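You operate a simulated robot arm through the tools that you are given. There is no shell and no other tool. Be economical: measure what you need, move in short steps, check, and stop when the job is done.

Carry out the task below with a simulated robot arm. There is one attempt and no reset: what you move stays moved.

TASK
Clear the gold die's holes with the pin plate and brush off its dust.
Fine: work in the holed block; both tools back.
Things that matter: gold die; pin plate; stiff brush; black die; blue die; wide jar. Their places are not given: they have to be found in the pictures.

It is judged by the outcome, as a careful person would: the job done as asked, and still so three seconds after it is handed in. It fails if anything else is knocked over, pushed out of place, dropped, spilled or broken.

THE ROBOT
A 6-joint arm with a two-finger parallel gripper, fixed in place. Base frame: the origin is at the foot of the arm, x ahead of it, y to its left, z up; the work surface is at about z = 0. Lengths are in m, angles in rad, forces in N, time in s.
With the tool pointing down near the work surface it reaches from about 0.14 to 0.58 m from the base axis. Its first joint turns from -1.152 to 1.152 rad. Payload 2.1 kg.
Tool frame: the origin (TCP) lies between the finger pads and is the grasp point; the fingertips stand 0.03 m ahead of it; z points along the fingers, y is the line along which they close. The gripper opens to 0.094 m. The fingers are 0.028 m wide and 0.01 m thick; the gripper's body (0.05 by 0.096 m) begins 0.055 m behind the TCP.
Orientation is told as [roll, pitch, yaw] about the base's x, y, z axes, in that order, counted from this pose: with the fingers straight down and closing along the base's y, the tool's x points along the base's -x, its y along +y and its z along -z.

THE INTERFACE
- The arm moves only by the tool jog_arm. Its argument "rows" is a list of rows, each an object of numbers (a shift or turn left out is 0, a gripper value left out holds the last): "hand": the gripper command, from -1 (shut) to 1 (fully open), values between in proportion; "dx", "dy", "dz": the shift along the tool's x, y, z in m; "wx", "wy", "wz": the turn, a rotation vector about the tool's x, y, z in rad. In form: [{"hand": .., "dx": .., "dy": .., "dz": .., "wx": .., "wy": .., "wz": ..}, ...]. A call has 1 to 10 rows; each row shifts and turns the commanded pose from where the row before left it, along the tool's axes as they then stand. A row lasts 0.2 s, in which the tool goes at most 0.05 m and 0.15 rad; a call with a longer step from one row to the next is refused whole, and so is a gripper value outside its range. A pose out of reach is approached as far as the arm can. The call stops where the force on the tool passes 70 N (or 10 N more than at its start, if that is more) or the arm is blocked; 0.2 s more then pass. The fingers move at their own pace (about 0.072 m/s each) and stop on an object; they squeeze with about 33 N. The grip force told is the motor's: it shows also when the fingers shut on nothing. Time passes only in rows, and 0.2 s behind the last, so rows that do not move let the fingers close. It gives the time, the measured TCP pose, the force on the tool (base axes), the opening and the grip force at its end, in the units of the frame above (readings bear some noise).
- Cameras (640 x 400 px; columns grow to the right, rows downward): "scene" is fixed at [0.0549, -0.3648, 0.4975]; the picture's right is [0.81, -0.58, 0.00], its down [-0.25, -0.35, -0.90] and it looks along [0.52, 0.74, -0.43] (base axes); focal length 311 px, centre (320, 200). "wrist" rides on the gripper at [-0.037, 0, -0.058] in the tool frame; the picture's right is [0.00, -1.00, 0.00], its down [0.97, 0.00, -0.24] and it looks along [0.24, 0.00, 0.97] (tool axes); focal length 218 px, centre (320, 200).
- grab_frame(camera): a new picture of that camera. No time passes.
- pixel_to_xyz(camera, pixels): for up to 12 pixels [column, row] of the newest picture of that camera ("zoom" is the newest enlarged one), the place [x, y, z] in the base frame of the surface seen there, good to about 0.003 m. No time passes.
- inspect(camera, box): a new picture of the part [left, top, right, bottom] of that camera's present view, enlarged. No time passes.
- job_done(): hands the job in; it is judged then, once.

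Work in short steps. Measure before you move; look again where a grasp or a placing could have gone wrong, and mend it. You have 80 turns and 38 pictures in all, the two below and enlarged ones among them. Open the gripper and draw the arm clear of the work before you hand the job in, unless the task says otherwise; then end with one line.

The tools are called after "Request:" by a JSON object that holds its "name" and its "arguments". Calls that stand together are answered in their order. jog_arm: Moves the arm, as the interface text tells. Its arguments: {"type":"object","properties":{"rows":{"type":"array"}},"required":["rows"]} The other tools are called the same way: grab_frame (camera) takes a picture; pixel_to_xyz (camera, pixels) gives the place of the surface under pixels of a picture; inspect (camera, box) takes an enlarged picture of a part of a camera's view; job_done () hands the job in.

At the start:

```text
time_s: 0.0
ee_pos: [0.3016, -0.0136, 0.3332]
orientation: [0.0, -0.003, 0.001]
ft_force: [-0.1, 0.1, -0.4]
width: 0.0939
grasp_force: 0.1
```

scene: 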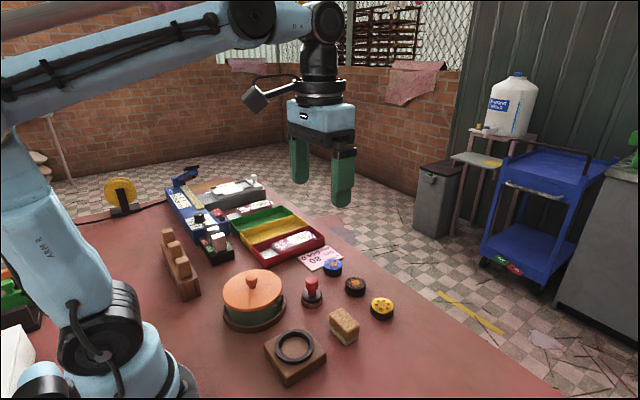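
wrist: 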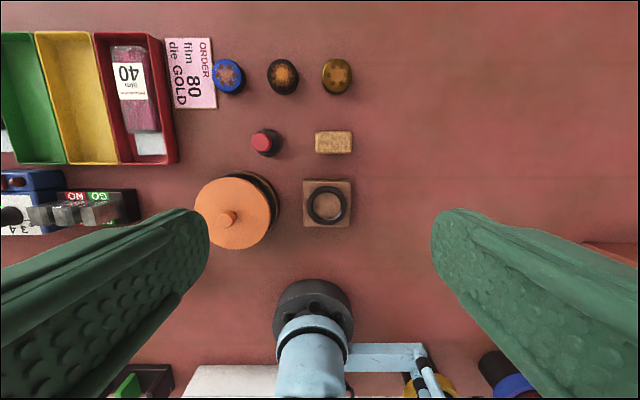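

I see three dies at the top, a red-knobbed tool, a tan block, the holed block and the jar. I'll enlarge both views to identify them.

Request:
{"name": "inspect", "arguments": {"camera": "scene", "box": [210, 240, 410, 390]}}

Request:
{"name": "inspect", "arguments": {"camera": "wrist", "box": [160, 30, 380, 260]}}

Request:
{"name": "pixel_to_xyz", "arguments": {"camera": "wrist", "pixels": [[229, 75], [283, 75], [337, 75], [263, 142], [333, 142], [327, 205], [310, 185], [229, 217], [345, 185], [333, 160], [306, 222], [349, 223]]}}

```text
2.67 times, centred on (310, 315) of scene
```

zoom: 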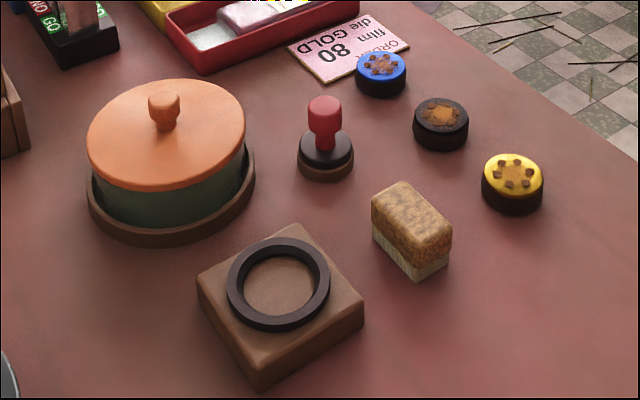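

```text
1.74 times, centred on (270, 145) of wrist
```

zoom: 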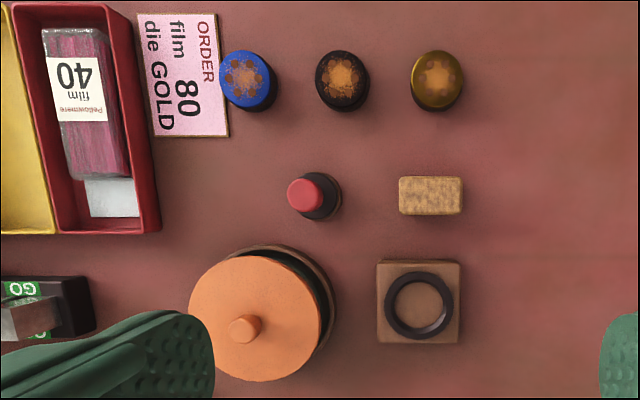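

```text
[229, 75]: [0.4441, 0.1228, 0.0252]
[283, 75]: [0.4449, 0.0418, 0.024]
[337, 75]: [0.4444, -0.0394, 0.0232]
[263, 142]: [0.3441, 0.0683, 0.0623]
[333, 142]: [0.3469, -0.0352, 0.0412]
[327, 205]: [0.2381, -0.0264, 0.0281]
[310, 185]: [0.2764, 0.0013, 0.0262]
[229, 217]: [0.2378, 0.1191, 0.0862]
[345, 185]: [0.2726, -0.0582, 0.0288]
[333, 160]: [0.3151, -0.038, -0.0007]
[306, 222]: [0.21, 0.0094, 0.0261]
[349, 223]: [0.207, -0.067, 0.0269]
```

The dies each have six clogged holes around a centre. I'll go lower over the dies for a closer look at hole angles and sizes.

Request:
{"name": "jog_arm", "arguments": {"rows": [{"dx": -0.025, "dy": -0.005, "dz": 0.04}, {"dx": -0.025, "dy": -0.006, "dz": 0.04}, {"dx": -0.025, "dy": -0.006, "dz": 0.04}, {"dx": -0.025, "dy": -0.006, "dz": 0.04}, {}]}}

Request:
{"name": "grab_frame", "arguments": {"camera": "wrist"}}

```text
time_s: 1.2
ee_pos: [0.4013, -0.0321, 0.1684]
orientation: [0.0, -0.002, 0.001]
ft_force: [0.3, -0.8, 0.0]
width: 0.0939
grasp_force: 0.0
```

```text
33 pictures are left
```

wrist: 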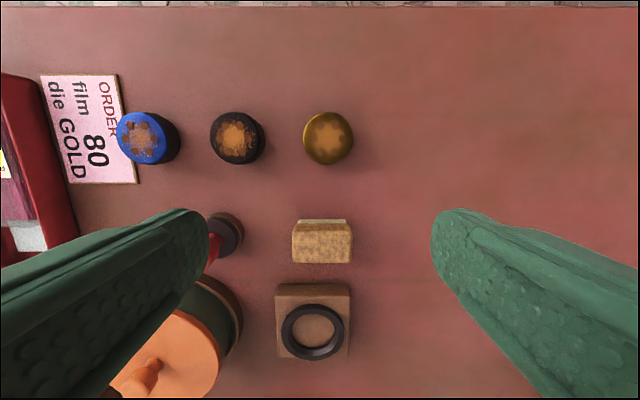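

Request:
{"name": "inspect", "arguments": {"camera": "wrist", "box": [200, 95, 380, 375]}}

Request:
{"name": "inspect", "arguments": {"camera": "wrist", "box": [290, 100, 370, 180]}}

Request:
{"name": "pixel_to_xyz", "arguments": {"camera": "wrist", "pixels": [[327, 136], [304, 136], [352, 136], [328, 114], [328, 158], [312, 328], [282, 328], [344, 328], [276, 288], [350, 286], [294, 242], [350, 242]]}}

```text
1.43 times, centred on (290, 235) of wrist
```

zoom: 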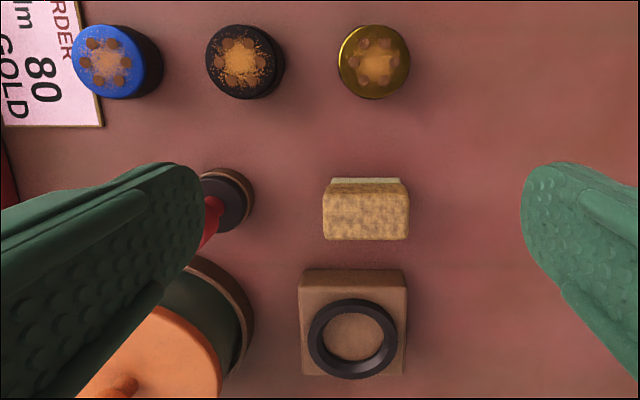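

```text
5.00 times, centred on (330, 140) of wrist
```

zoom: 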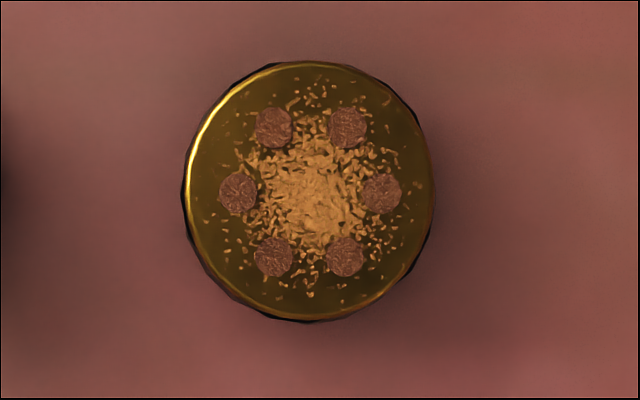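

```text
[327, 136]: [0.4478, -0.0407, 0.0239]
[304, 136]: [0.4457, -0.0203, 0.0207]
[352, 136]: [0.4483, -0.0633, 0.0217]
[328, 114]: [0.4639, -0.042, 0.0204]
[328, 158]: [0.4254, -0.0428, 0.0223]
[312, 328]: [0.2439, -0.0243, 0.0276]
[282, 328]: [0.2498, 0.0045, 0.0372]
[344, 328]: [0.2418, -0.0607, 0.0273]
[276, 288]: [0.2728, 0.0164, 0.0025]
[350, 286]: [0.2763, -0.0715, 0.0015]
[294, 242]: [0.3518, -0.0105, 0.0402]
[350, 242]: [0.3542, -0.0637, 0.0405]
```

Gold die centre about (0.446,-0.042), diameter ~0.045, holes lined with y. I'll move back to look at the ring and the pin plate.

Request:
{"name": "jog_arm", "arguments": {"rows": [{"dx": 0.045, "dy": 0.01}, {"dx": 0.045, "dy": 0.01}, {"dx": 0.045, "dy": 0.01}, {"dx": 0.026, "dy": 0.01}, {}]}}

Request:
{"name": "inspect", "arguments": {"camera": "wrist", "box": [200, 40, 420, 300]}}

Request:
{"name": "inspect", "arguments": {"camera": "scene", "box": [290, 265, 360, 315]}}

```text
time_s: 2.4
ee_pos: [0.2445, 0.0041, 0.1741]
orientation: [-0.001, -0.002, -0.001]
ft_force: [-0.3, 0.3, 0.7]
width: 0.094
grasp_force: 0.1
```

```text
1.54 times, centred on (310, 170) of wrist
```

zoom: 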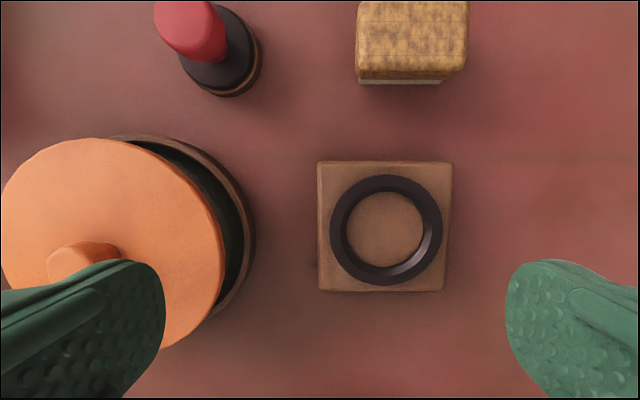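

```text
8.00 times, centred on (325, 290) of scene
```

zoom: 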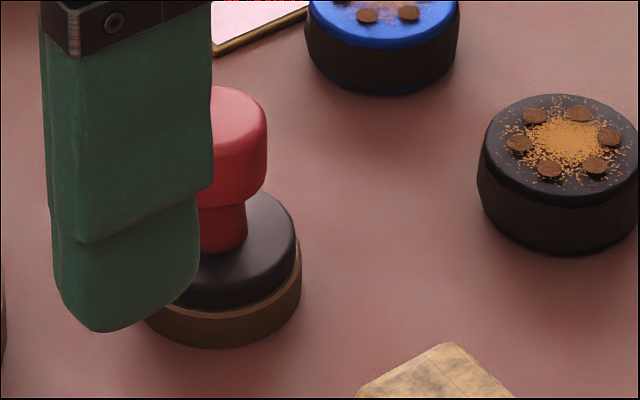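

Now zoom on the ring to measure its centre and inner size.

Request:
{"name": "inspect", "arguments": {"camera": "wrist", "box": [290, 140, 418, 220]}}

```text
5.00 times, centred on (354, 180) of wrist
```

zoom: 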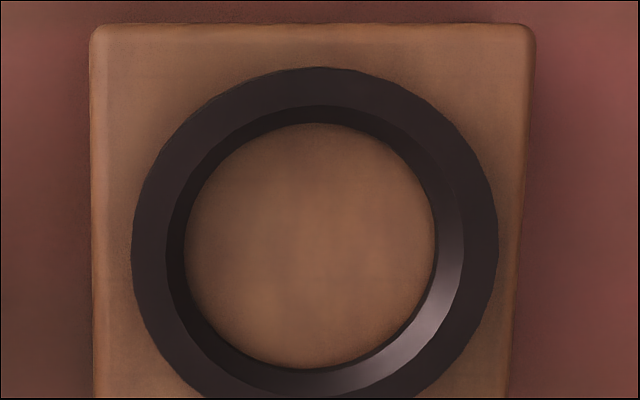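

Request:
{"name": "pixel_to_xyz", "arguments": {"camera": "zoom", "pixels": [[310, 245], [135, 245], [496, 245], [314, 72], [170, 245], [461, 245], [188, 245], [433, 245], [310, 126], [310, 366], [312, 108], [310, 20]]}}

```text
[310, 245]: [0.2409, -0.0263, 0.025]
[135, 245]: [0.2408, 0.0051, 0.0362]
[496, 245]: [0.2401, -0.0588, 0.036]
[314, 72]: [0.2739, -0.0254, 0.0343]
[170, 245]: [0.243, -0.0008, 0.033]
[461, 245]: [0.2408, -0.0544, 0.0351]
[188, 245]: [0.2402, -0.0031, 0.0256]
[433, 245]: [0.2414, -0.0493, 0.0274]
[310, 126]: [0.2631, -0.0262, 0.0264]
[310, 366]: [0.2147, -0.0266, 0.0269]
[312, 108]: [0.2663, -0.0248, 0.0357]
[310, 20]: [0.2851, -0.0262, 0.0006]
```

Ring centre ≈ (0.241,-0.0265), floor z≈0.026, inner Ø≈0.047. Now go above the gold die with a narrower opening.

Request:
{"name": "jog_arm", "arguments": {"rows": [{"hand": 0.49, "dx": -0.0401, "dy": -0.0088}, {"dx": -0.0401, "dy": -0.0088}, {"dx": -0.0401, "dy": -0.0088}, {"dx": -0.0401, "dy": -0.0088}, {"dx": -0.0401, "dy": -0.0088}, {"dz": 0.04}, {"dz": 0.034}, {}]}}

Request:
{"name": "grab_frame", "arguments": {"camera": "wrist"}}

```text
time_s: 4.2
ee_pos: [0.4429, -0.0374, 0.1009]
orientation: [-0.001, -0.002, 0.0]
ft_force: [-0.3, -0.5, 0.8]
width: 0.0701
grasp_force: 0.1
```

```text
27 pictures are left
```

wrist: 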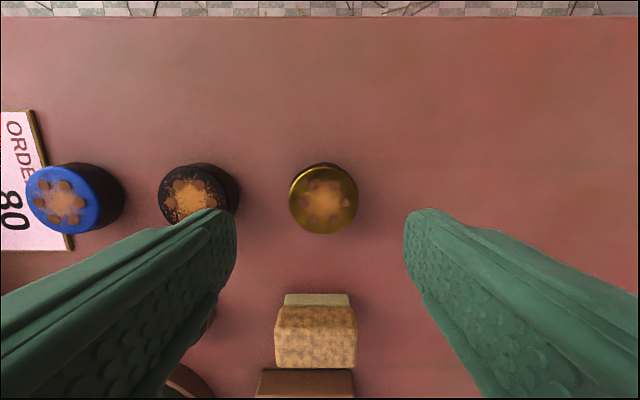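

Die centre computes to (0.446,-0.0397). Correct slightly, descend so tips are at z≈0.013, and close.

Request:
{"name": "jog_arm", "arguments": {"rows": [{"dx": -0.003, "dy": -0.0022, "dz": 0.02}, {"dz": 0.02}, {"dz": 0.0175}, {}, {}]}}

```text
time_s: 5.4
ee_pos: [0.4476, -0.0428, 0.0444]
orientation: [0.0, -0.001, -0.002]
ft_force: [0.2, -0.6, 0.2]
width: 0.0701
grasp_force: 0.1
```

Close on the die and lift a little.

Request:
{"name": "jog_arm", "arguments": {"rows": [{"hand": -1}, {}, {}, {}, {"dz": -0.03}, {"dz": -0.03}, {"dz": -0.03}, {}]}}

Request:
{"name": "grab_frame", "arguments": {"camera": "wrist"}}

```text
time_s: 7.2
ee_pos: [0.4429, -0.0437, 0.1355]
orientation: [0.001, -0.001, 0.0]
ft_force: [-0.2, -0.6, -1.9]
width: 0.045
grasp_force: 32.6
```

```text
26 pictures are left
```

wrist: 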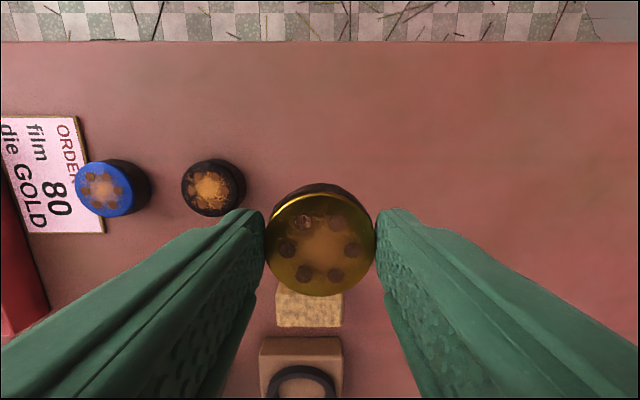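

Die is held centred. Carry it over the ring and check before lowering.

Request:
{"name": "jog_arm", "arguments": {"rows": [{"dx": 0.0413, "dy": 0.003}, {"dx": 0.0413, "dy": 0.003}, {"dx": 0.0413, "dy": 0.003}, {"dx": 0.0413, "dy": 0.003}, {"dx": 0.0412, "dy": 0.0031}, {"dz": 0.03}, {}, {}]}}

Request:
{"name": "grab_frame", "arguments": {"camera": "wrist"}}

Request:
{"name": "inspect", "arguments": {"camera": "scene", "box": [240, 280, 368, 380]}}

```text
time_s: 9.0
ee_pos: [0.2416, -0.0275, 0.104]
orientation: [0.001, -0.001, 0.0]
ft_force: [-0.7, -0.2, -2.9]
width: 0.0451
grasp_force: 33.0
```

```text
25 pictures are left
```

wrist: 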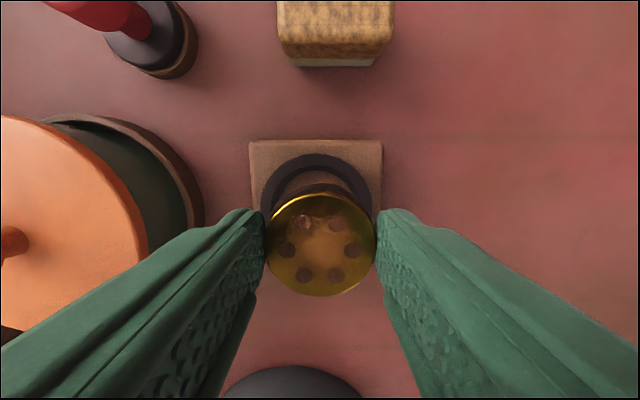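

```text
4.00 times, centred on (304, 330) of scene
```

zoom: 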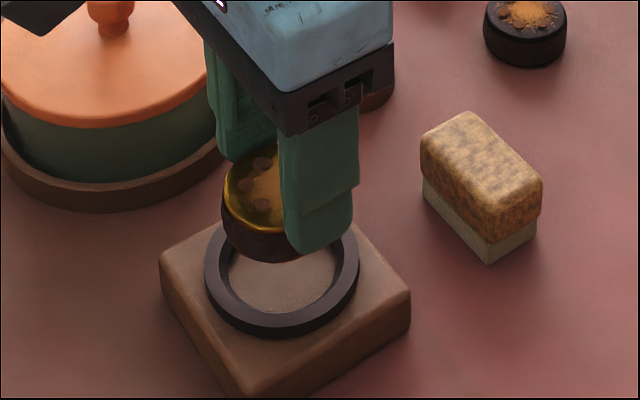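

Ring centre shows ~2 mm to +y of the die; correct and lower into the ring.

Request:
{"name": "jog_arm", "arguments": {"rows": [{"dy": 0.002}, {"dz": 0.012}, {"dz": 0.01}, {"dz": 0.006}, {"dz": 0.004}, {}, {}]}}

Request:
{"name": "inspect", "arguments": {"camera": "scene", "box": [240, 280, 368, 380]}}

```text
time_s: 10.6
ee_pos: [0.2415, -0.0245, 0.0696]
orientation: [-0.001, -0.007, 0.0]
ft_force: [19.7, 4.7, 2.1]
width: 0.0449
grasp_force: 32.8
```

```text
4.00 times, centred on (304, 330) of scene
```

zoom: 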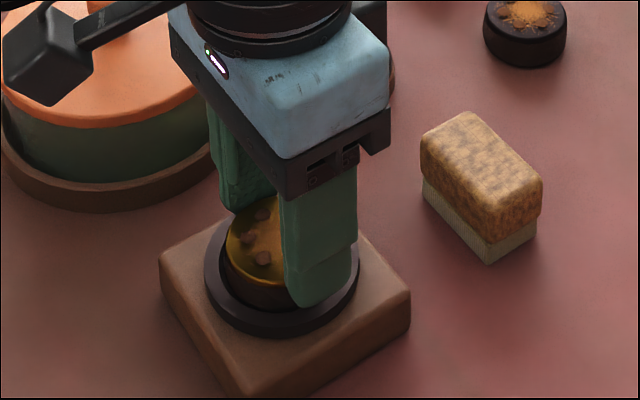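

Contact pushes the tool toward +x (19.7 N) and +y: comply by shifting that way.

Request:
{"name": "jog_arm", "arguments": {"rows": [{"dx": -0.002, "dy": 0.0005}, {}]}}

```text
time_s: 11.2
ee_pos: [0.2419, -0.0258, 0.0701]
orientation: [-0.002, -0.001, 0.0]
ft_force: [8.8, -1.7, -4.6]
width: 0.0451
grasp_force: 33.3
```

Request:
{"name": "jog_arm", "arguments": {"rows": [{"dx": -0.0015}, {"dz": 0.002}, {}]}}

```text
time_s: 12.0
ee_pos: [0.242, -0.0246, 0.0703]
orientation: [0.0, -0.002, 0.001]
ft_force: [-4.6, 9.0, 21.8]
width: 0.045
grasp_force: 32.7
```

The upward force shows it is seated (z matches floor). Release and rise, then look.

Request:
{"name": "jog_arm", "arguments": {"rows": [{"hand": 0.3}, {}, {"dz": -0.02}, {"dz": -0.04}, {"dz": -0.04}, {}]}}

Request:
{"name": "grab_frame", "arguments": {"camera": "wrist"}}

Request:
{"name": "inspect", "arguments": {"camera": "scene", "box": [240, 265, 368, 365]}}

```text
time_s: 13.4
ee_pos: [0.2422, -0.0231, 0.1701]
orientation: [-0.001, -0.003, 0.0]
ft_force: [0.4, 0.8, -0.1]
width: 0.0611
grasp_force: 0.1
```

```text
22 pictures are left
```

wrist: 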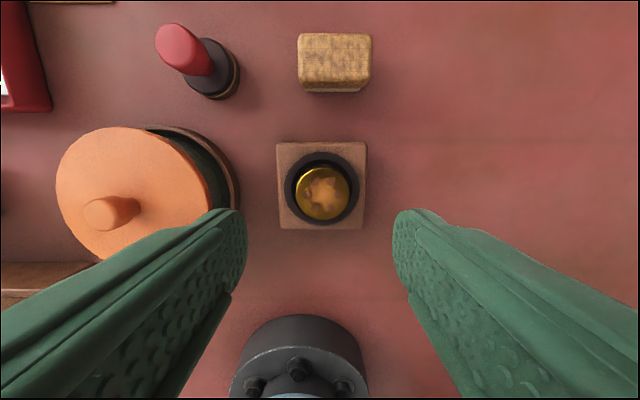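

```text
4.00 times, centred on (304, 315) of scene
```

zoom: 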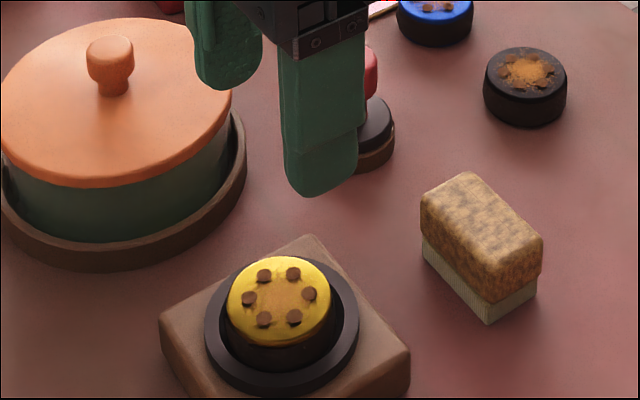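

Die is seated in the ring. Next go above the pin plate's knob (~(0.344,0.068)) and look.

Request:
{"name": "jog_arm", "arguments": {"rows": [{"dx": -0.0253, "dy": 0.0229}, {"dx": -0.0253, "dy": 0.0229}, {"dx": -0.0253, "dy": 0.0229}, {"dx": -0.0251, "dy": 0.0228}, {"dz": 0.03}, {}]}}

Request:
{"name": "grab_frame", "arguments": {"camera": "wrist"}}

```text
time_s: 14.8
ee_pos: [0.3443, 0.0671, 0.1362]
orientation: [0.001, -0.001, -0.001]
ft_force: [0.3, 0.1, -0.2]
width: 0.0608
grasp_force: 0.1
```

```text
20 pictures are left
```

wrist: 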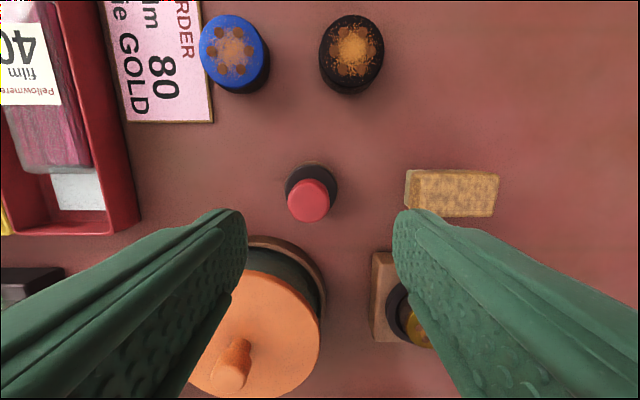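

Request:
{"name": "pixel_to_xyz", "arguments": {"camera": "wrist", "pixels": [[310, 200], [292, 200], [328, 200], [310, 182], [310, 218], [312, 172], [289, 185], [335, 185], [313, 164], [425, 335], [234, 365], [285, 245]]}}

Request:
{"name": "inspect", "arguments": {"camera": "wrist", "box": [272, 150, 352, 230]}}

```text
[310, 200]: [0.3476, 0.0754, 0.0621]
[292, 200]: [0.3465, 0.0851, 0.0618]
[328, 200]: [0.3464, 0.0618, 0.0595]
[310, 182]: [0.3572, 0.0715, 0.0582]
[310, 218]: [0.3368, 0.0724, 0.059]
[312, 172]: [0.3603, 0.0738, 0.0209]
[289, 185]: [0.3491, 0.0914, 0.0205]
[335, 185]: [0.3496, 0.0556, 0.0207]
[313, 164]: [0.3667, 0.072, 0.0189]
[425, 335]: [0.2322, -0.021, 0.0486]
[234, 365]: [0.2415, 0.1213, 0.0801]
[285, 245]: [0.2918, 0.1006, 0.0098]
```

```text
5.00 times, centred on (312, 190) of wrist
```

zoom: 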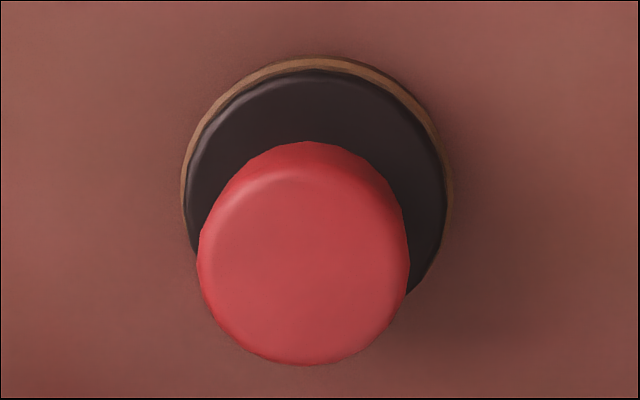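

Knob centre ≈ (0.347,0.074), head top 0.061, disc top 0.021. Descend with tips at z≈0.032 and close, then lift.

Request:
{"name": "jog_arm", "arguments": {"rows": [{"dx": -0.003, "dy": 0.006, "dz": 0.02}, {"dz": 0.02}, {"dz": 0.02}, {"dz": 0.0158}, {}, {"hand": -1}, {}, {}, {}]}}

```text
time_s: 16.8
ee_pos: [0.3478, 0.0718, 0.0603]
orientation: [0.0, -0.001, -0.001]
ft_force: [-0.5, -0.1, -0.3]
width: 0.0272
grasp_force: 32.8
```

Request:
{"name": "jog_arm", "arguments": {"rows": [{"dz": -0.01}, {"dz": -0.03}, {"dz": -0.04}, {}]}}

Request:
{"name": "grab_frame", "arguments": {"camera": "wrist"}}

Request:
{"name": "inspect", "arguments": {"camera": "scene", "box": [270, 220, 370, 310]}}

```text
time_s: 17.8
ee_pos: [0.3445, 0.0736, 0.1448]
orientation: [0.001, -0.002, 0.002]
ft_force: [0.2, -0.8, -1.5]
width: 0.0271
grasp_force: 33.3
```

```text
18 pictures are left
```

wrist: 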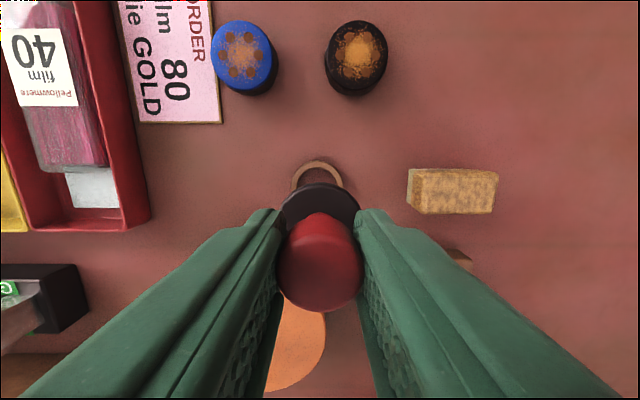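

```text
4.44 times, centred on (320, 265) of scene
```

zoom: 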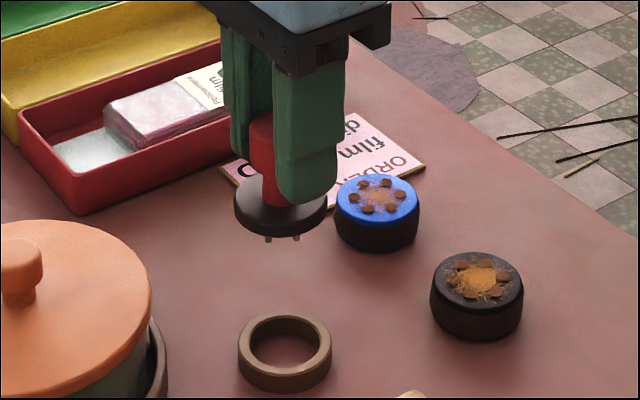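

Pins (small) poke out below the disc. To see their angle, I'll raise and tilt the underside toward the scene camera.

Request:
{"name": "jog_arm", "arguments": {"rows": [{"dz": -0.04}, {"dz": -0.04}, {"dz": -0.04}, {"dz": -0.04}, {"wx": 0.1, "wy": 0.1}, {"wx": 0.1, "wy": 0.1}, {"wx": 0.1, "wy": 0.1}, {"wx": 0.1, "wy": 0.1}, {"wx": 0.1, "wy": 0.1}, {"wx": 0.1, "wy": 0.1}]}}

Request:
{"name": "grab_frame", "arguments": {"camera": "scene"}}

```text
time_s: 20.0
ee_pos: [0.3469, 0.0674, 0.3029]
orientation: [-0.375, 0.341, -0.064]
ft_force: [0.0, 0.2, -1.5]
width: 0.0269
grasp_force: 32.8
out of reach, approached as far as the arm can: row 8, 9, 10
```

```text
16 pictures are left
```

scene: 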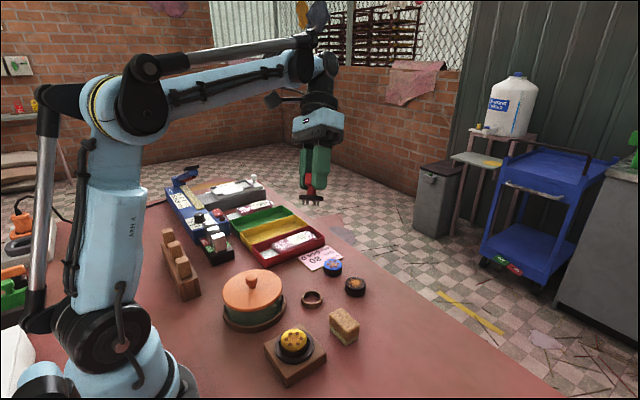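

Request:
{"name": "inspect", "arguments": {"camera": "scene", "box": [292, 175, 332, 210]}}

```text
11.43 times, centred on (312, 192) of scene
```

zoom: 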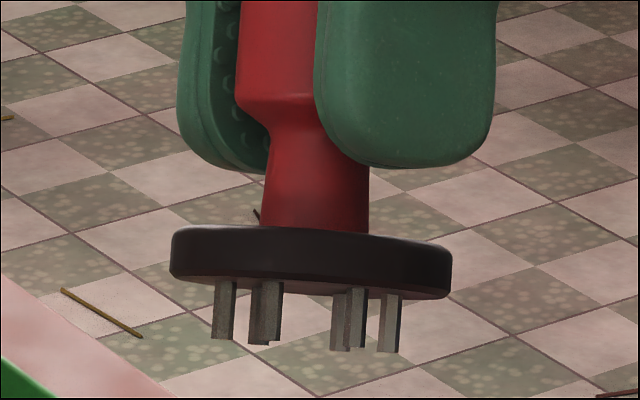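

Request:
{"name": "inspect", "arguments": {"camera": "scene", "box": [302, 190, 322, 202]}}

```text
16.00 times, centred on (312, 196) of scene
```

zoom: 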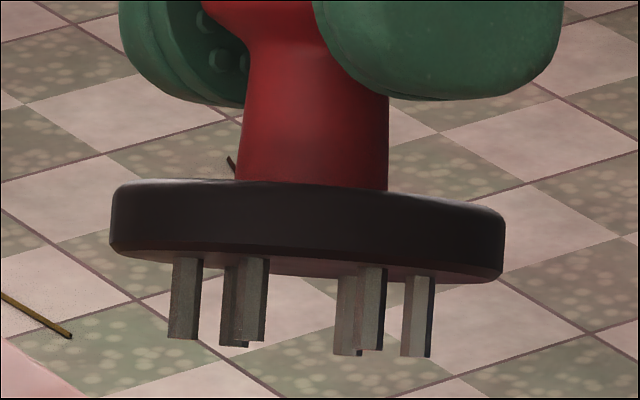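

The right-hand pin of each pair is nearer, giving pin angle ≈30° mod 60, i.e. pins along ±y just like the die holes — aligned at yaw 0. Undo the tilt and check the reading.

Request:
{"name": "jog_arm", "arguments": {"rows": [{"wx": -0.1, "wy": -0.1}, {"wx": -0.1, "wy": -0.1}, {"wx": -0.1, "wy": -0.1}, {"wx": -0.1, "wy": -0.1}, {"wx": -0.1, "wy": -0.1}, {"wx": -0.1, "wy": -0.1}, {}, {}]}}

```text
time_s: 21.8
ee_pos: [0.3483, 0.0683, 0.3024]
orientation: [0.245, -0.25, -0.026]
ft_force: [0.6, -0.6, -1.7]
width: 0.027
grasp_force: 33.3
```

Commands were clamped, so I now rotate forward by the residual ~0.248 about each axis.

Request:
{"name": "jog_arm", "arguments": {"rows": [{"wx": 0.0825, "wy": 0.083}, {"wx": 0.0825, "wy": 0.083}, {"wx": 0.0825, "wy": 0.083}, {}, {}]}}

Request:
{"name": "jog_arm", "arguments": {"rows": [{}]}}

Request:
{"name": "jog_arm", "arguments": {"rows": [{}]}}

```text
time_s: 23.0
ee_pos: [0.3478, 0.0677, 0.3025]
orientation: [-0.009, -0.001, 0.003]
ft_force: [0.2, -0.6, -1.2]
width: 0.0272
grasp_force: 32.8
```

```text
time_s: 23.4
ee_pos: [0.3473, 0.0681, 0.3015]
orientation: [-0.007, -0.001, 0.003]
ft_force: [-0.9, -0.2, -1.2]
width: 0.0271
grasp_force: 33.3
```

```text
time_s: 23.8
ee_pos: [0.3472, 0.0679, 0.3032]
orientation: [-0.007, -0.001, 0.004]
ft_force: [0.0, 0.5, -1.1]
width: 0.027
grasp_force: 33.0
```

Trim the residual orientation and move behind the die at z≈0.16 to measure the die centre relative to the tool.

Request:
{"name": "jog_arm", "arguments": {"rows": [{"wx": -0.0075, "wz": 0.0035}, {"dx": 0.0334, "dy": -0.0188}, {"dx": 0.0334, "dy": -0.0188}, {"dx": 0.0334, "dy": -0.0188}, {"dx": 0.0334, "dy": -0.0188}, {"dx": 0.0334, "dy": -0.0187}, {"dz": 0.045}, {"dz": 0.045}, {"dz": 0.045}, {}]}}

Request:
{"name": "grab_frame", "arguments": {"camera": "wrist"}}

Request:
{"name": "inspect", "arguments": {"camera": "wrist", "box": [280, 120, 360, 170]}}

```text
time_s: 26.0
ee_pos: [0.1806, -0.026, 0.1655]
orientation: [0.002, -0.001, 0.001]
ft_force: [0.1, 0.0, -0.4]
width: 0.0272
grasp_force: 32.9
```

```text
13 pictures are left
```

wrist: 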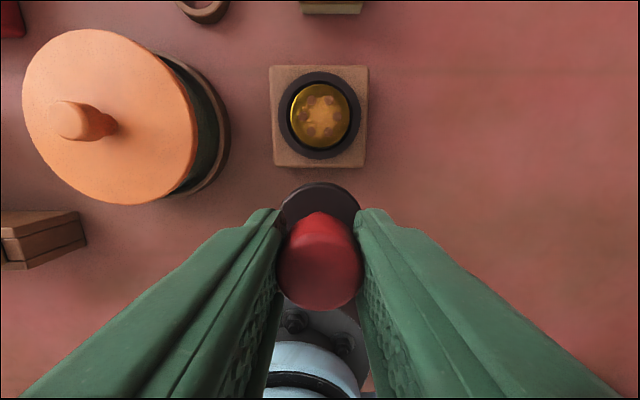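

```text
8.00 times, centred on (320, 145) of wrist
```

zoom: 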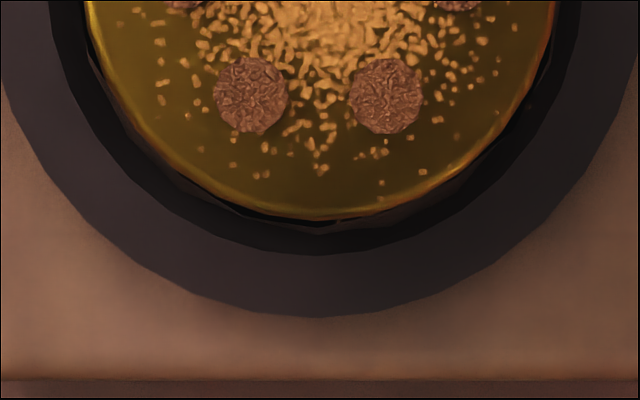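

Request:
{"name": "inspect", "arguments": {"camera": "wrist", "box": [280, 92, 360, 142]}}

Request:
{"name": "inspect", "arguments": {"camera": "wrist", "box": [240, 170, 400, 270]}}

```text
8.00 times, centred on (320, 117) of wrist
```

zoom: 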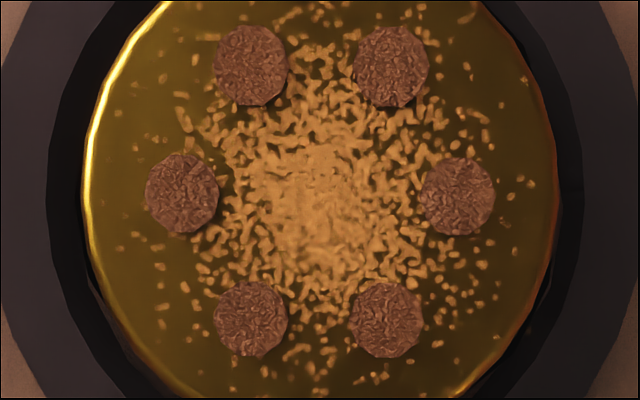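

```text
4.00 times, centred on (320, 220) of wrist
```

zoom: 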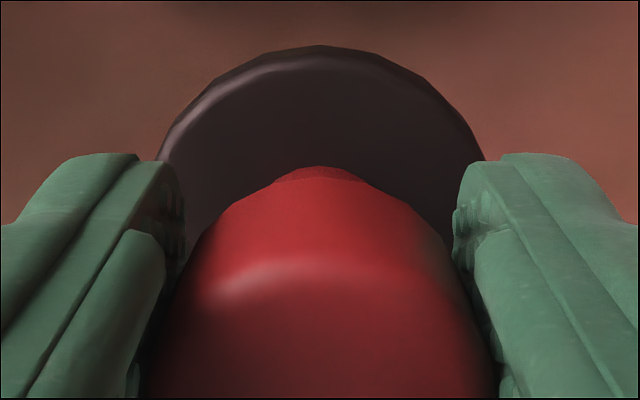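

Die centre is at tool x −0.0587, y 0.0; plate centre ≈ tool x −0.0005. Move forward and down until pin tips are ~5 mm above the die, then check from the scene camera.

Request:
{"name": "jog_arm", "arguments": {"rows": [{"dx": -0.0291}, {"dx": -0.0291}, {"dz": 0.03}, {"dz": 0.022}, {}, {}]}}

Request:
{"name": "inspect", "arguments": {"camera": "scene", "box": [268, 315, 324, 350]}}

```text
time_s: 27.4
ee_pos: [0.2403, -0.027, 0.1138]
orientation: [0.0, -0.002, 0.002]
ft_force: [-0.5, 0.6, -1.7]
width: 0.0269
grasp_force: 33.4
```

```text
11.43 times, centred on (296, 332) of scene
```

zoom: 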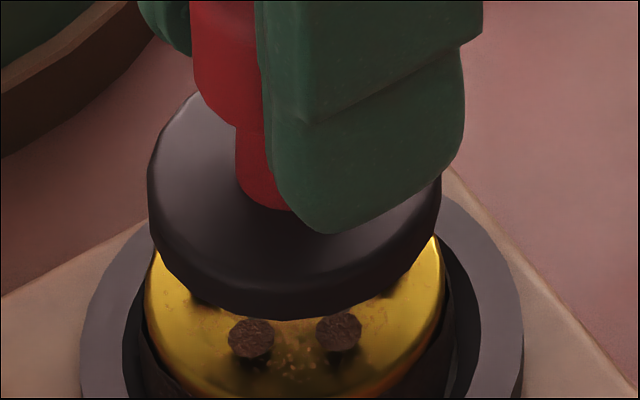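

Laterally the disc (148–441) and die (146–445) coincide. Lower in small steps watching the force.

Request:
{"name": "jog_arm", "arguments": {"rows": [{"dz": 0.003}, {"dz": 0.002}, {"dz": 0.002}, {}]}}

Request:
{"name": "inspect", "arguments": {"camera": "scene", "box": [268, 315, 324, 350]}}

```text
time_s: 28.4
ee_pos: [0.2399, -0.0275, 0.1086]
orientation: [0.0, -0.003, 0.001]
ft_force: [-0.6, -0.3, -0.7]
width: 0.0271
grasp_force: 32.7
```

```text
11.43 times, centred on (296, 332) of scene
```

zoom: 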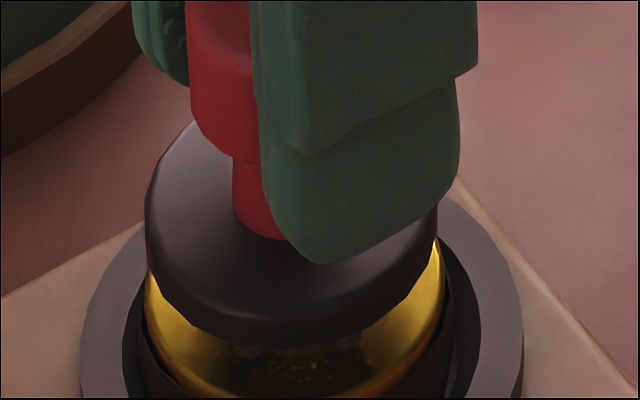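

Request:
{"name": "jog_arm", "arguments": {"rows": [{"dz": 0.0015}, {"dz": 0.0015}, {}]}}

```text
time_s: 29.2
ee_pos: [0.2394, -0.0249, 0.1055]
orientation: [0.001, -0.001, -0.001]
ft_force: [-0.3, 0.0, -1.7]
width: 0.027
grasp_force: 32.8
```

Request:
{"name": "jog_arm", "arguments": {"rows": [{"dz": 0.001}, {"dz": 0.001}, {}]}}

```text
time_s: 30.0
ee_pos: [0.2399, -0.0246, 0.1036]
orientation: [0.0, -0.003, 0.0]
ft_force: [0.2, 0.1, -1.6]
width: 0.0271
grasp_force: 33.5
```

Request:
{"name": "jog_arm", "arguments": {"rows": [{"dz": 0.001}, {"dz": 0.001}, {}]}}

Request:
{"name": "inspect", "arguments": {"camera": "scene", "box": [268, 315, 324, 350]}}

```text
time_s: 30.8
ee_pos: [0.2412, -0.0269, 0.1015]
orientation: [-0.001, -0.002, 0.001]
ft_force: [-0.6, 0.2, -1.5]
width: 0.0271
grasp_force: 33.7
```

```text
11.43 times, centred on (296, 332) of scene
```

zoom: 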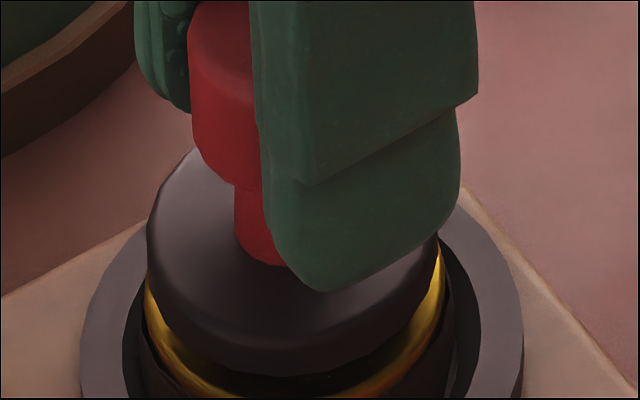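

No force yet; disc edge (row 375) still above the die edge. Continue down in 1 mm steps.

Request:
{"name": "jog_arm", "arguments": {"rows": [{"dz": 0.001}, {"dz": 0.001}, {}]}}

```text
time_s: 31.6
ee_pos: [0.2395, -0.0269, 0.0995]
orientation: [0.0, -0.003, -0.001]
ft_force: [0.3, -0.5, -1.4]
width: 0.027
grasp_force: 33.4
```

Request:
{"name": "jog_arm", "arguments": {"rows": [{"dz": 0.001}, {"dz": 0.001}, {}]}}

```text
time_s: 32.4
ee_pos: [0.2377, -0.0271, 0.0975]
orientation: [-0.001, -0.001, 0.0]
ft_force: [0.1, -0.3, -0.8]
width: 0.0272
grasp_force: 33.3
```

Request:
{"name": "jog_arm", "arguments": {"rows": [{"dz": 0.001}, {"dz": 0.001}, {}]}}

Request:
{"name": "inspect", "arguments": {"camera": "scene", "box": [268, 320, 324, 355]}}

```text
time_s: 33.2
ee_pos: [0.2398, -0.0255, 0.0955]
orientation: [-0.001, -0.003, -0.001]
ft_force: [-4.8, -4.8, 15.0]
width: 0.0275
grasp_force: 33.0
```

```text
11.43 times, centred on (296, 338) of scene
```

zoom: 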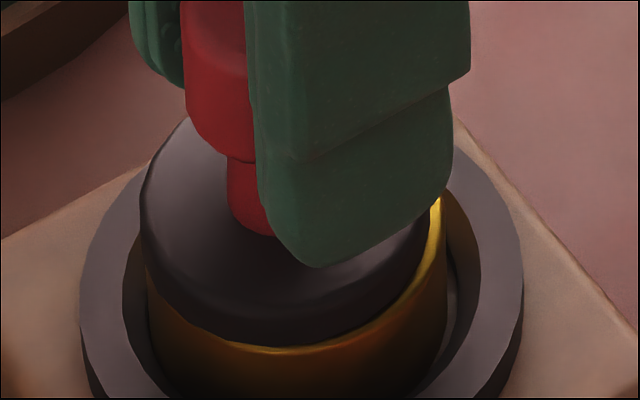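

Contact (15 N) with the disc practically flush on the die. Press slightly more to make sure pins go fully through.

Request:
{"name": "jog_arm", "arguments": {"rows": [{"dz": 0.001}, {"dz": 0.001}, {}, {}]}}

```text
time_s: 34.2
ee_pos: [0.2395, -0.026, 0.0929]
orientation: [0.001, -0.003, 0.001]
ft_force: [1.0, 2.1, 8.6]
width: 0.0269
grasp_force: 33.0
```

Request:
{"name": "jog_arm", "arguments": {"rows": [{"dz": 0.001}, {"dz": 0.001}, {}, {}]}}

Request:
{"name": "inspect", "arguments": {"camera": "scene", "box": [268, 320, 324, 355]}}

```text
time_s: 35.2
ee_pos: [0.2396, -0.0256, 0.0904]
orientation: [0.0, -0.001, 0.001]
ft_force: [-1.0, -1.5, 8.5]
width: 0.0273
grasp_force: 33.2
```

```text
11.43 times, centred on (296, 338) of scene
```

zoom: 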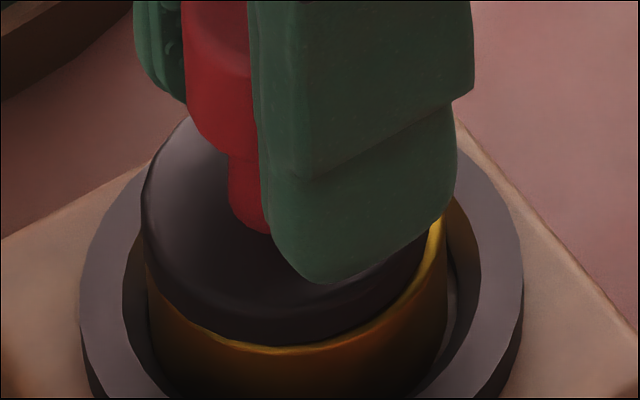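

The disc is flush (it stayed while fingers slid on the knob). Lift and look at the holes.

Request:
{"name": "jog_arm", "arguments": {"rows": [{"dz": -0.005}, {"dz": -0.01}, {"dz": -0.02}, {"dz": -0.03}, {"dx": 0.03}, {"dx": 0.03}, {}]}}

Request:
{"name": "inspect", "arguments": {"camera": "scene", "box": [248, 280, 344, 370]}}

```text
time_s: 36.8
ee_pos: [0.1802, -0.0268, 0.1569]
orientation: [-0.001, -0.001, -0.001]
ft_force: [-0.3, 0.3, -1.8]
width: 0.0269
grasp_force: 32.8
```

```text
4.44 times, centred on (296, 325) of scene
```

zoom: 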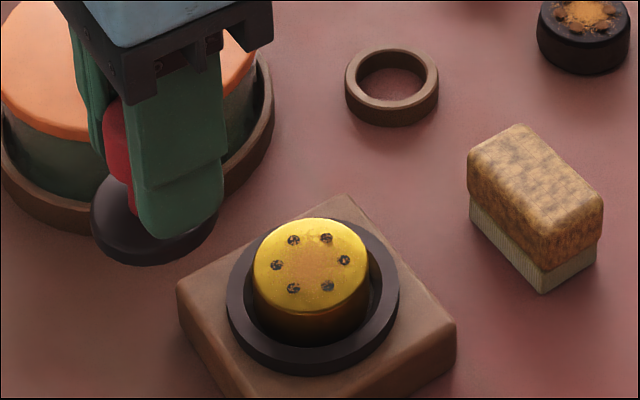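

All six holes are open. Now go toward the stand at height and view it to place the pin plate back.

Request:
{"name": "jog_arm", "arguments": {"rows": [{"dz": -0.03}, {"dx": -0.027, "dy": 0.025}, {"dx": -0.027, "dy": 0.025}, {"dx": -0.027, "dy": 0.025}, {"dx": -0.027, "dy": 0.025}, {}, {}]}}

Request:
{"name": "inspect", "arguments": {"camera": "wrist", "box": [272, 90, 368, 150]}}

```text
time_s: 38.4
ee_pos: [0.287, 0.0739, 0.1892]
orientation: [0.0, -0.002, 0.0]
ft_force: [-0.7, 0.0, -2.0]
width: 0.0271
grasp_force: 32.9
```

```text
6.67 times, centred on (320, 120) of wrist
```

zoom: 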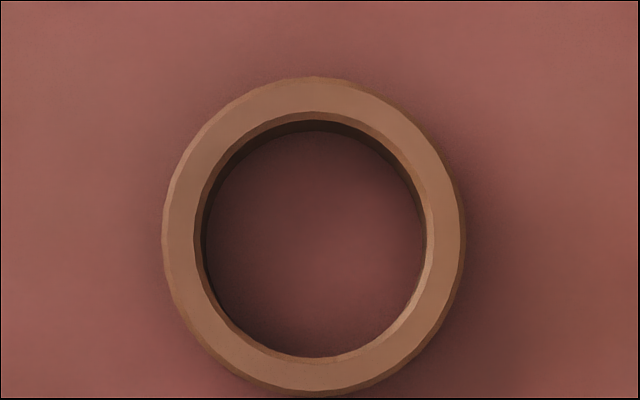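

Stand centre is at tool x −0.0571, y +0.001. Move over it and descend.

Request:
{"name": "jog_arm", "arguments": {"rows": [{"dx": -0.0285, "dy": 0.0011}, {"dx": -0.0285}, {}, {"dz": 0.04}, {"dz": 0.04}, {"dz": 0.03}, {"dz": 0.006}, {}]}}

```text
time_s: 40.2
ee_pos: [0.3444, 0.0754, 0.0707]
orientation: [0.0, -0.001, 0.0]
ft_force: [0.0, 0.1, -1.6]
width: 0.027
grasp_force: 32.8
```

Request:
{"name": "jog_arm", "arguments": {"rows": [{"dz": 0.003}, {"dz": 0.003}, {"dz": 0.002}, {}]}}

```text
time_s: 41.2
ee_pos: [0.3439, 0.0743, 0.0626]
orientation: [0.001, -0.002, 0.0]
ft_force: [0.5, 0.4, -2.0]
width: 0.0273
grasp_force: 32.7
```

Request:
{"name": "jog_arm", "arguments": {"rows": [{"dz": 0.0015}, {"dz": 0.0015}, {}]}}

```text
time_s: 42.0
ee_pos: [0.3444, 0.0755, 0.0589]
orientation: [0.001, -0.003, 0.0]
ft_force: [0.3, -0.4, -1.6]
width: 0.0271
grasp_force: 33.2
```

Request:
{"name": "jog_arm", "arguments": {"rows": [{"dz": 0.001}, {"dz": 0.001}, {}]}}

```text
time_s: 42.8
ee_pos: [0.345, 0.0768, 0.058]
orientation: [0.0, -0.002, -0.001]
ft_force: [0.4, -0.2, -1.5]
width: 0.0272
grasp_force: 32.7
```

Request:
{"name": "jog_arm", "arguments": {"rows": [{"dz": 0.001}, {"dz": 0.001}, {}]}}

```text
time_s: 43.6
ee_pos: [0.3458, 0.0763, 0.056]
orientation: [0.0, -0.003, 0.001]
ft_force: [-0.1, 0.7, -1.6]
width: 0.0268
grasp_force: 33.0
```

Request:
{"name": "jog_arm", "arguments": {"rows": [{"dz": 0.001}, {"dz": 0.001}, {}]}}

```text
time_s: 44.4
ee_pos: [0.3445, 0.0763, 0.054]
orientation: [-0.001, -0.003, -0.002]
ft_force: [-4.1, 2.5, 24.0]
width: 0.027
grasp_force: 32.9
```

Contact at the seated height. Release and rise, then go toward the brush (0.347,-0.037).

Request:
{"name": "jog_arm", "arguments": {"rows": [{"dz": -0.001}, {"hand": 0.2}, {}, {}, {"dz": -0.02}, {"dz": -0.04}, {"dz": -0.04}, {}]}}

```text
time_s: 46.2
ee_pos: [0.3434, 0.0794, 0.1555]
orientation: [0.0, -0.002, 0.0]
ft_force: [0.4, -0.7, -0.1]
width: 0.0564
grasp_force: 0.1
```

Plate released. Move over the brush at (0.346,-0.0355), open wide, and descend to grasp its wooden upper part.

Request:
{"name": "jog_arm", "arguments": {"rows": [{"hand": 0.75, "dx": -0.0018, "dy": -0.037}, {"dy": -0.037}, {"dy": -0.037}, {"dz": 0.035}, {"dz": 0.035}, {}]}}

Request:
{"name": "grab_frame", "arguments": {"camera": "wrist"}}

```text
time_s: 47.6
ee_pos: [0.3461, -0.0359, 0.0824]
orientation: [0.0, -0.003, -0.001]
ft_force: [0.0, 0.3, -0.3]
width: 0.0824
grasp_force: 0.1
```

```text
2 pictures are left
```

wrist: 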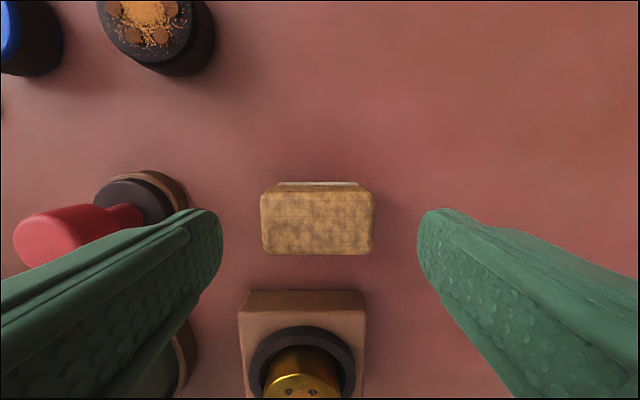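

Brush is centred under the gripper, and the pin plate sits well in its stand. Descend and grasp.

Request:
{"name": "jog_arm", "arguments": {"rows": [{"dy": 0.001, "dz": 0.018}, {"dz": 0.017}, {}, {"hand": -1}, {}, {}, {}]}}

```text
time_s: 49.2
ee_pos: [0.3449, -0.0352, 0.0501]
orientation: [0.0, -0.002, 0.001]
ft_force: [-0.1, 0.4, 0.7]
width: 0.0567
grasp_force: 33.1
```

Gripped (0.057). Lift and carry over the die, staying above it.

Request:
{"name": "jog_arm", "arguments": {"rows": [{"dz": -0.025}, {"dz": -0.025}, {"dz": -0.025}, {"dx": 0.0357, "dy": 0.0029}, {"dx": 0.0357, "dy": 0.0028}, {"dx": 0.0356, "dy": 0.0028}, {}, {"dz": 0.015}, {"dz": 0.005}, {}]}}

```text
time_s: 51.4
ee_pos: [0.2406, -0.0257, 0.1047]
orientation: [0.0, -0.001, -0.001]
ft_force: [0.2, -0.7, -1.2]
width: 0.057
grasp_force: 32.8
```

Request:
{"name": "jog_arm", "arguments": {"rows": [{"dz": 0.002}, {"dz": 0.001}, {"dz": 0.001}, {}]}}

```text
time_s: 52.4
ee_pos: [0.2399, -0.0256, 0.0995]
orientation: [0.001, -0.003, 0.0]
ft_force: [-0.1, 0.2, -0.9]
width: 0.057
grasp_force: 33.3
```

Request:
{"name": "jog_arm", "arguments": {"rows": [{"dz": 0.001}, {"dz": 0.001}, {}]}}

```text
time_s: 53.2
ee_pos: [0.2395, -0.026, 0.1]
orientation: [0.0, -0.001, 0.0]
ft_force: [0.5, -0.5, -1.1]
width: 0.0571
grasp_force: 33.4
```

Request:
{"name": "jog_arm", "arguments": {"rows": [{"dz": 0.001}, {"dz": 0.0005}, {}]}}

```text
time_s: 54.0
ee_pos: [0.2381, -0.0259, 0.0978]
orientation: [0.0, -0.003, 0.0]
ft_force: [1.7, 0.8, 2.9]
width: 0.057
grasp_force: 32.2
```

Light contact. Sweep back and forth along x, ±25–30 mm.

Request:
{"name": "jog_arm", "arguments": {"rows": [{"dz": 0.0005, "dx": 0.01}, {"dx": 0.015}, {"dx": -0.015}, {"dx": -0.015}, {"dx": -0.015}, {"dx": -0.005}, {"dx": 0.015}, {"dx": 0.015}, {"dx": 0.015}, {"dx": 0.005}]}}

```text
time_s: 56.2
ee_pos: [0.2125, -0.0264, 0.0972]
orientation: [-0.002, -0.001, 0.001]
ft_force: [0.9, -0.1, 0.4]
width: 0.0567
grasp_force: 33.1
```

Request:
{"name": "jog_arm", "arguments": {"rows": [{"dz": 0.0007, "dx": -0.01}, {"dx": -0.015}, {"dx": -0.015}, {"dx": -0.01}, {"dx": 0.015}, {"dx": 0.015}, {"dx": 0.015}, {"dx": 0.005}, {"dx": -0.015}, {"dx": -0.01}]}}

```text
time_s: 58.4
ee_pos: [0.2395, -0.0239, 0.0969]
orientation: [0.0, -0.003, 0.0]
ft_force: [0.7, -0.8, -1.0]
width: 0.0571
grasp_force: 33.1
```

Request:
{"name": "jog_arm", "arguments": {"rows": [{"dz": 0.001}, {}]}}

```text
time_s: 59.0
ee_pos: [0.2395, -0.0249, 0.0947]
orientation: [0.002, -0.002, -0.001]
ft_force: [0.9, 5.7, 17.7]
width: 0.0572
grasp_force: 33.1
```

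Firm contact now (~18 N). Sweep again at this height.

Request:
{"name": "jog_arm", "arguments": {"rows": [{"dz": -0.0004, "dx": 0.01}, {"dx": 0.01}, {"dx": 0.005}, {"dx": -0.0125}, {"dx": -0.0125}, {"dx": -0.0125}, {"dx": -0.0125}, {"dx": 0.0125}, {"dx": 0.0125}, {}]}}

```text
time_s: 61.2
ee_pos: [0.2389, -0.0255, 0.0945]
orientation: [0.001, -0.004, -0.001]
ft_force: [6.9, 1.3, 16.4]
width: 0.0571
grasp_force: 32.8
```

Contact kept. One more pass, then lift and move toward the brush's place to expose the die.

Request:
{"name": "jog_arm", "arguments": {"rows": [{"dx": 0.0125}, {"dx": 0.0125}, {"dx": -0.0125}, {"dx": -0.0125}, {"dx": -0.0125}, {"dx": -0.0125}, {"dz": -0.03}, {"dx": -0.041, "dy": -0.004}, {"dx": -0.041, "dy": -0.0045}, {}]}}

Request:
{"name": "inspect", "arguments": {"camera": "scene", "box": [255, 280, 375, 370]}}

```text
time_s: 63.4
ee_pos: [0.347, -0.0349, 0.126]
orientation: [0.001, -0.002, 0.002]
ft_force: [-0.1, -0.3, -0.5]
width: 0.0571
grasp_force: 32.8
```

```text
4.44 times, centred on (315, 325) of scene
```

zoom: 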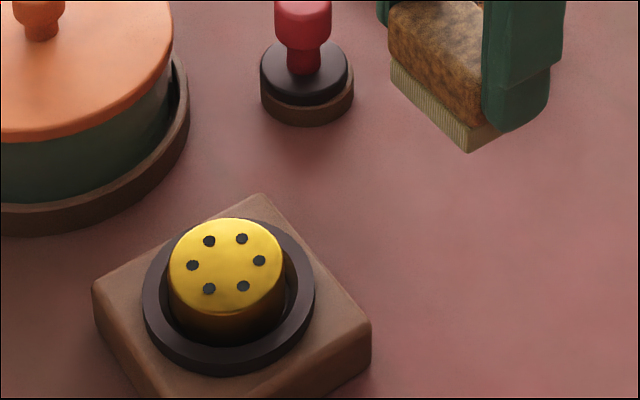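

Die is clean with open holes. Lower the brush back to its place.

Request:
{"name": "jog_arm", "arguments": {"rows": [{"dz": 0.03}, {"dz": 0.03}, {"dz": 0.01}, {"dz": 0.003}, {}]}}

```text
time_s: 64.6
ee_pos: [0.3457, -0.0334, 0.0511]
orientation: [0.0, -0.001, -0.001]
ft_force: [0.0, -0.3, -0.1]
width: 0.057
grasp_force: 32.7
```

Request:
{"name": "jog_arm", "arguments": {"rows": [{"dz": 0.001}, {"dz": 0.001}, {}]}}

```text
time_s: 65.4
ee_pos: [0.3462, -0.0341, 0.0502]
orientation: [0.002, -0.002, 0.001]
ft_force: [0.2, 0.2, 0.1]
width: 0.0574
grasp_force: 32.4
```

Request:
{"name": "jog_arm", "arguments": {"rows": [{"dz": 0.001}, {"dz": 0.001}, {}]}}

```text
time_s: 66.2
ee_pos: [0.3454, -0.0345, 0.0497]
orientation: [0.0, -0.001, 0.0]
ft_force: [-0.6, 1.0, -0.4]
width: 0.0571
grasp_force: 33.2
```

Request:
{"name": "jog_arm", "arguments": {"rows": [{"dz": 0.001}, {}]}}

```text
time_s: 66.8
ee_pos: [0.3454, -0.0345, 0.0462]
orientation: [0.0, -0.002, 0.001]
ft_force: [0.5, 0.1, -0.1]
width: 0.0566
grasp_force: 33.7
```

Request:
{"name": "jog_arm", "arguments": {"rows": [{"dz": 0.001}, {}]}}

```text
time_s: 67.4
ee_pos: [0.3464, -0.0343, 0.0467]
orientation: [0.001, 0.001, 0.0]
ft_force: [-4.8, 2.5, 23.7]
width: 0.0572
grasp_force: 33.2
```

Brush is on the table. Release, rise clear, and take the last look.

Request:
{"name": "jog_arm", "arguments": {"rows": [{"dz": -0.0008}, {"hand": 0.75}, {}, {}, {"dz": -0.03}, {"dz": -0.04}, {"dz": -0.05}, {"dz": -0.05}, {"dz": -0.05}, {}]}}

Request:
{"name": "grab_frame", "arguments": {"camera": "wrist"}}

```text
time_s: 69.6
ee_pos: [0.3451, -0.0359, 0.2646]
orientation: [0.001, -0.003, 0.0]
ft_force: [-0.3, -0.5, -0.6]
width: 0.0821
grasp_force: 0.0
```

```text
0 pictures are left
```

wrist: 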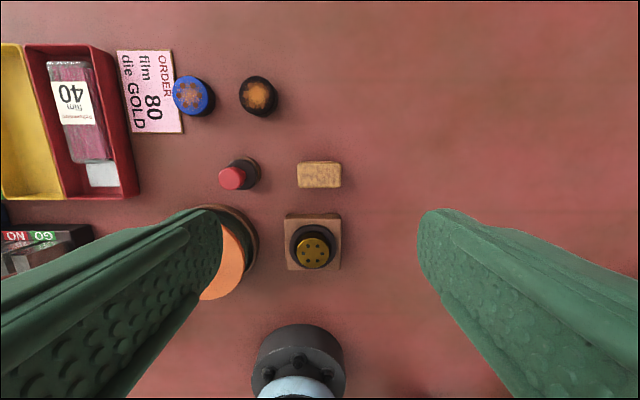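

Everything is in place: the die is clean in the block, the plate is on its stand, and the brush is back. Handing in.

Request:
{"name": "job_done", "arguments": {}}

```text
The job is handed in.
```

The gold die's six holes are cleared and its dust is brushed off; the die is left sitting in the holed block, and the pin plate and brush are back in their places.
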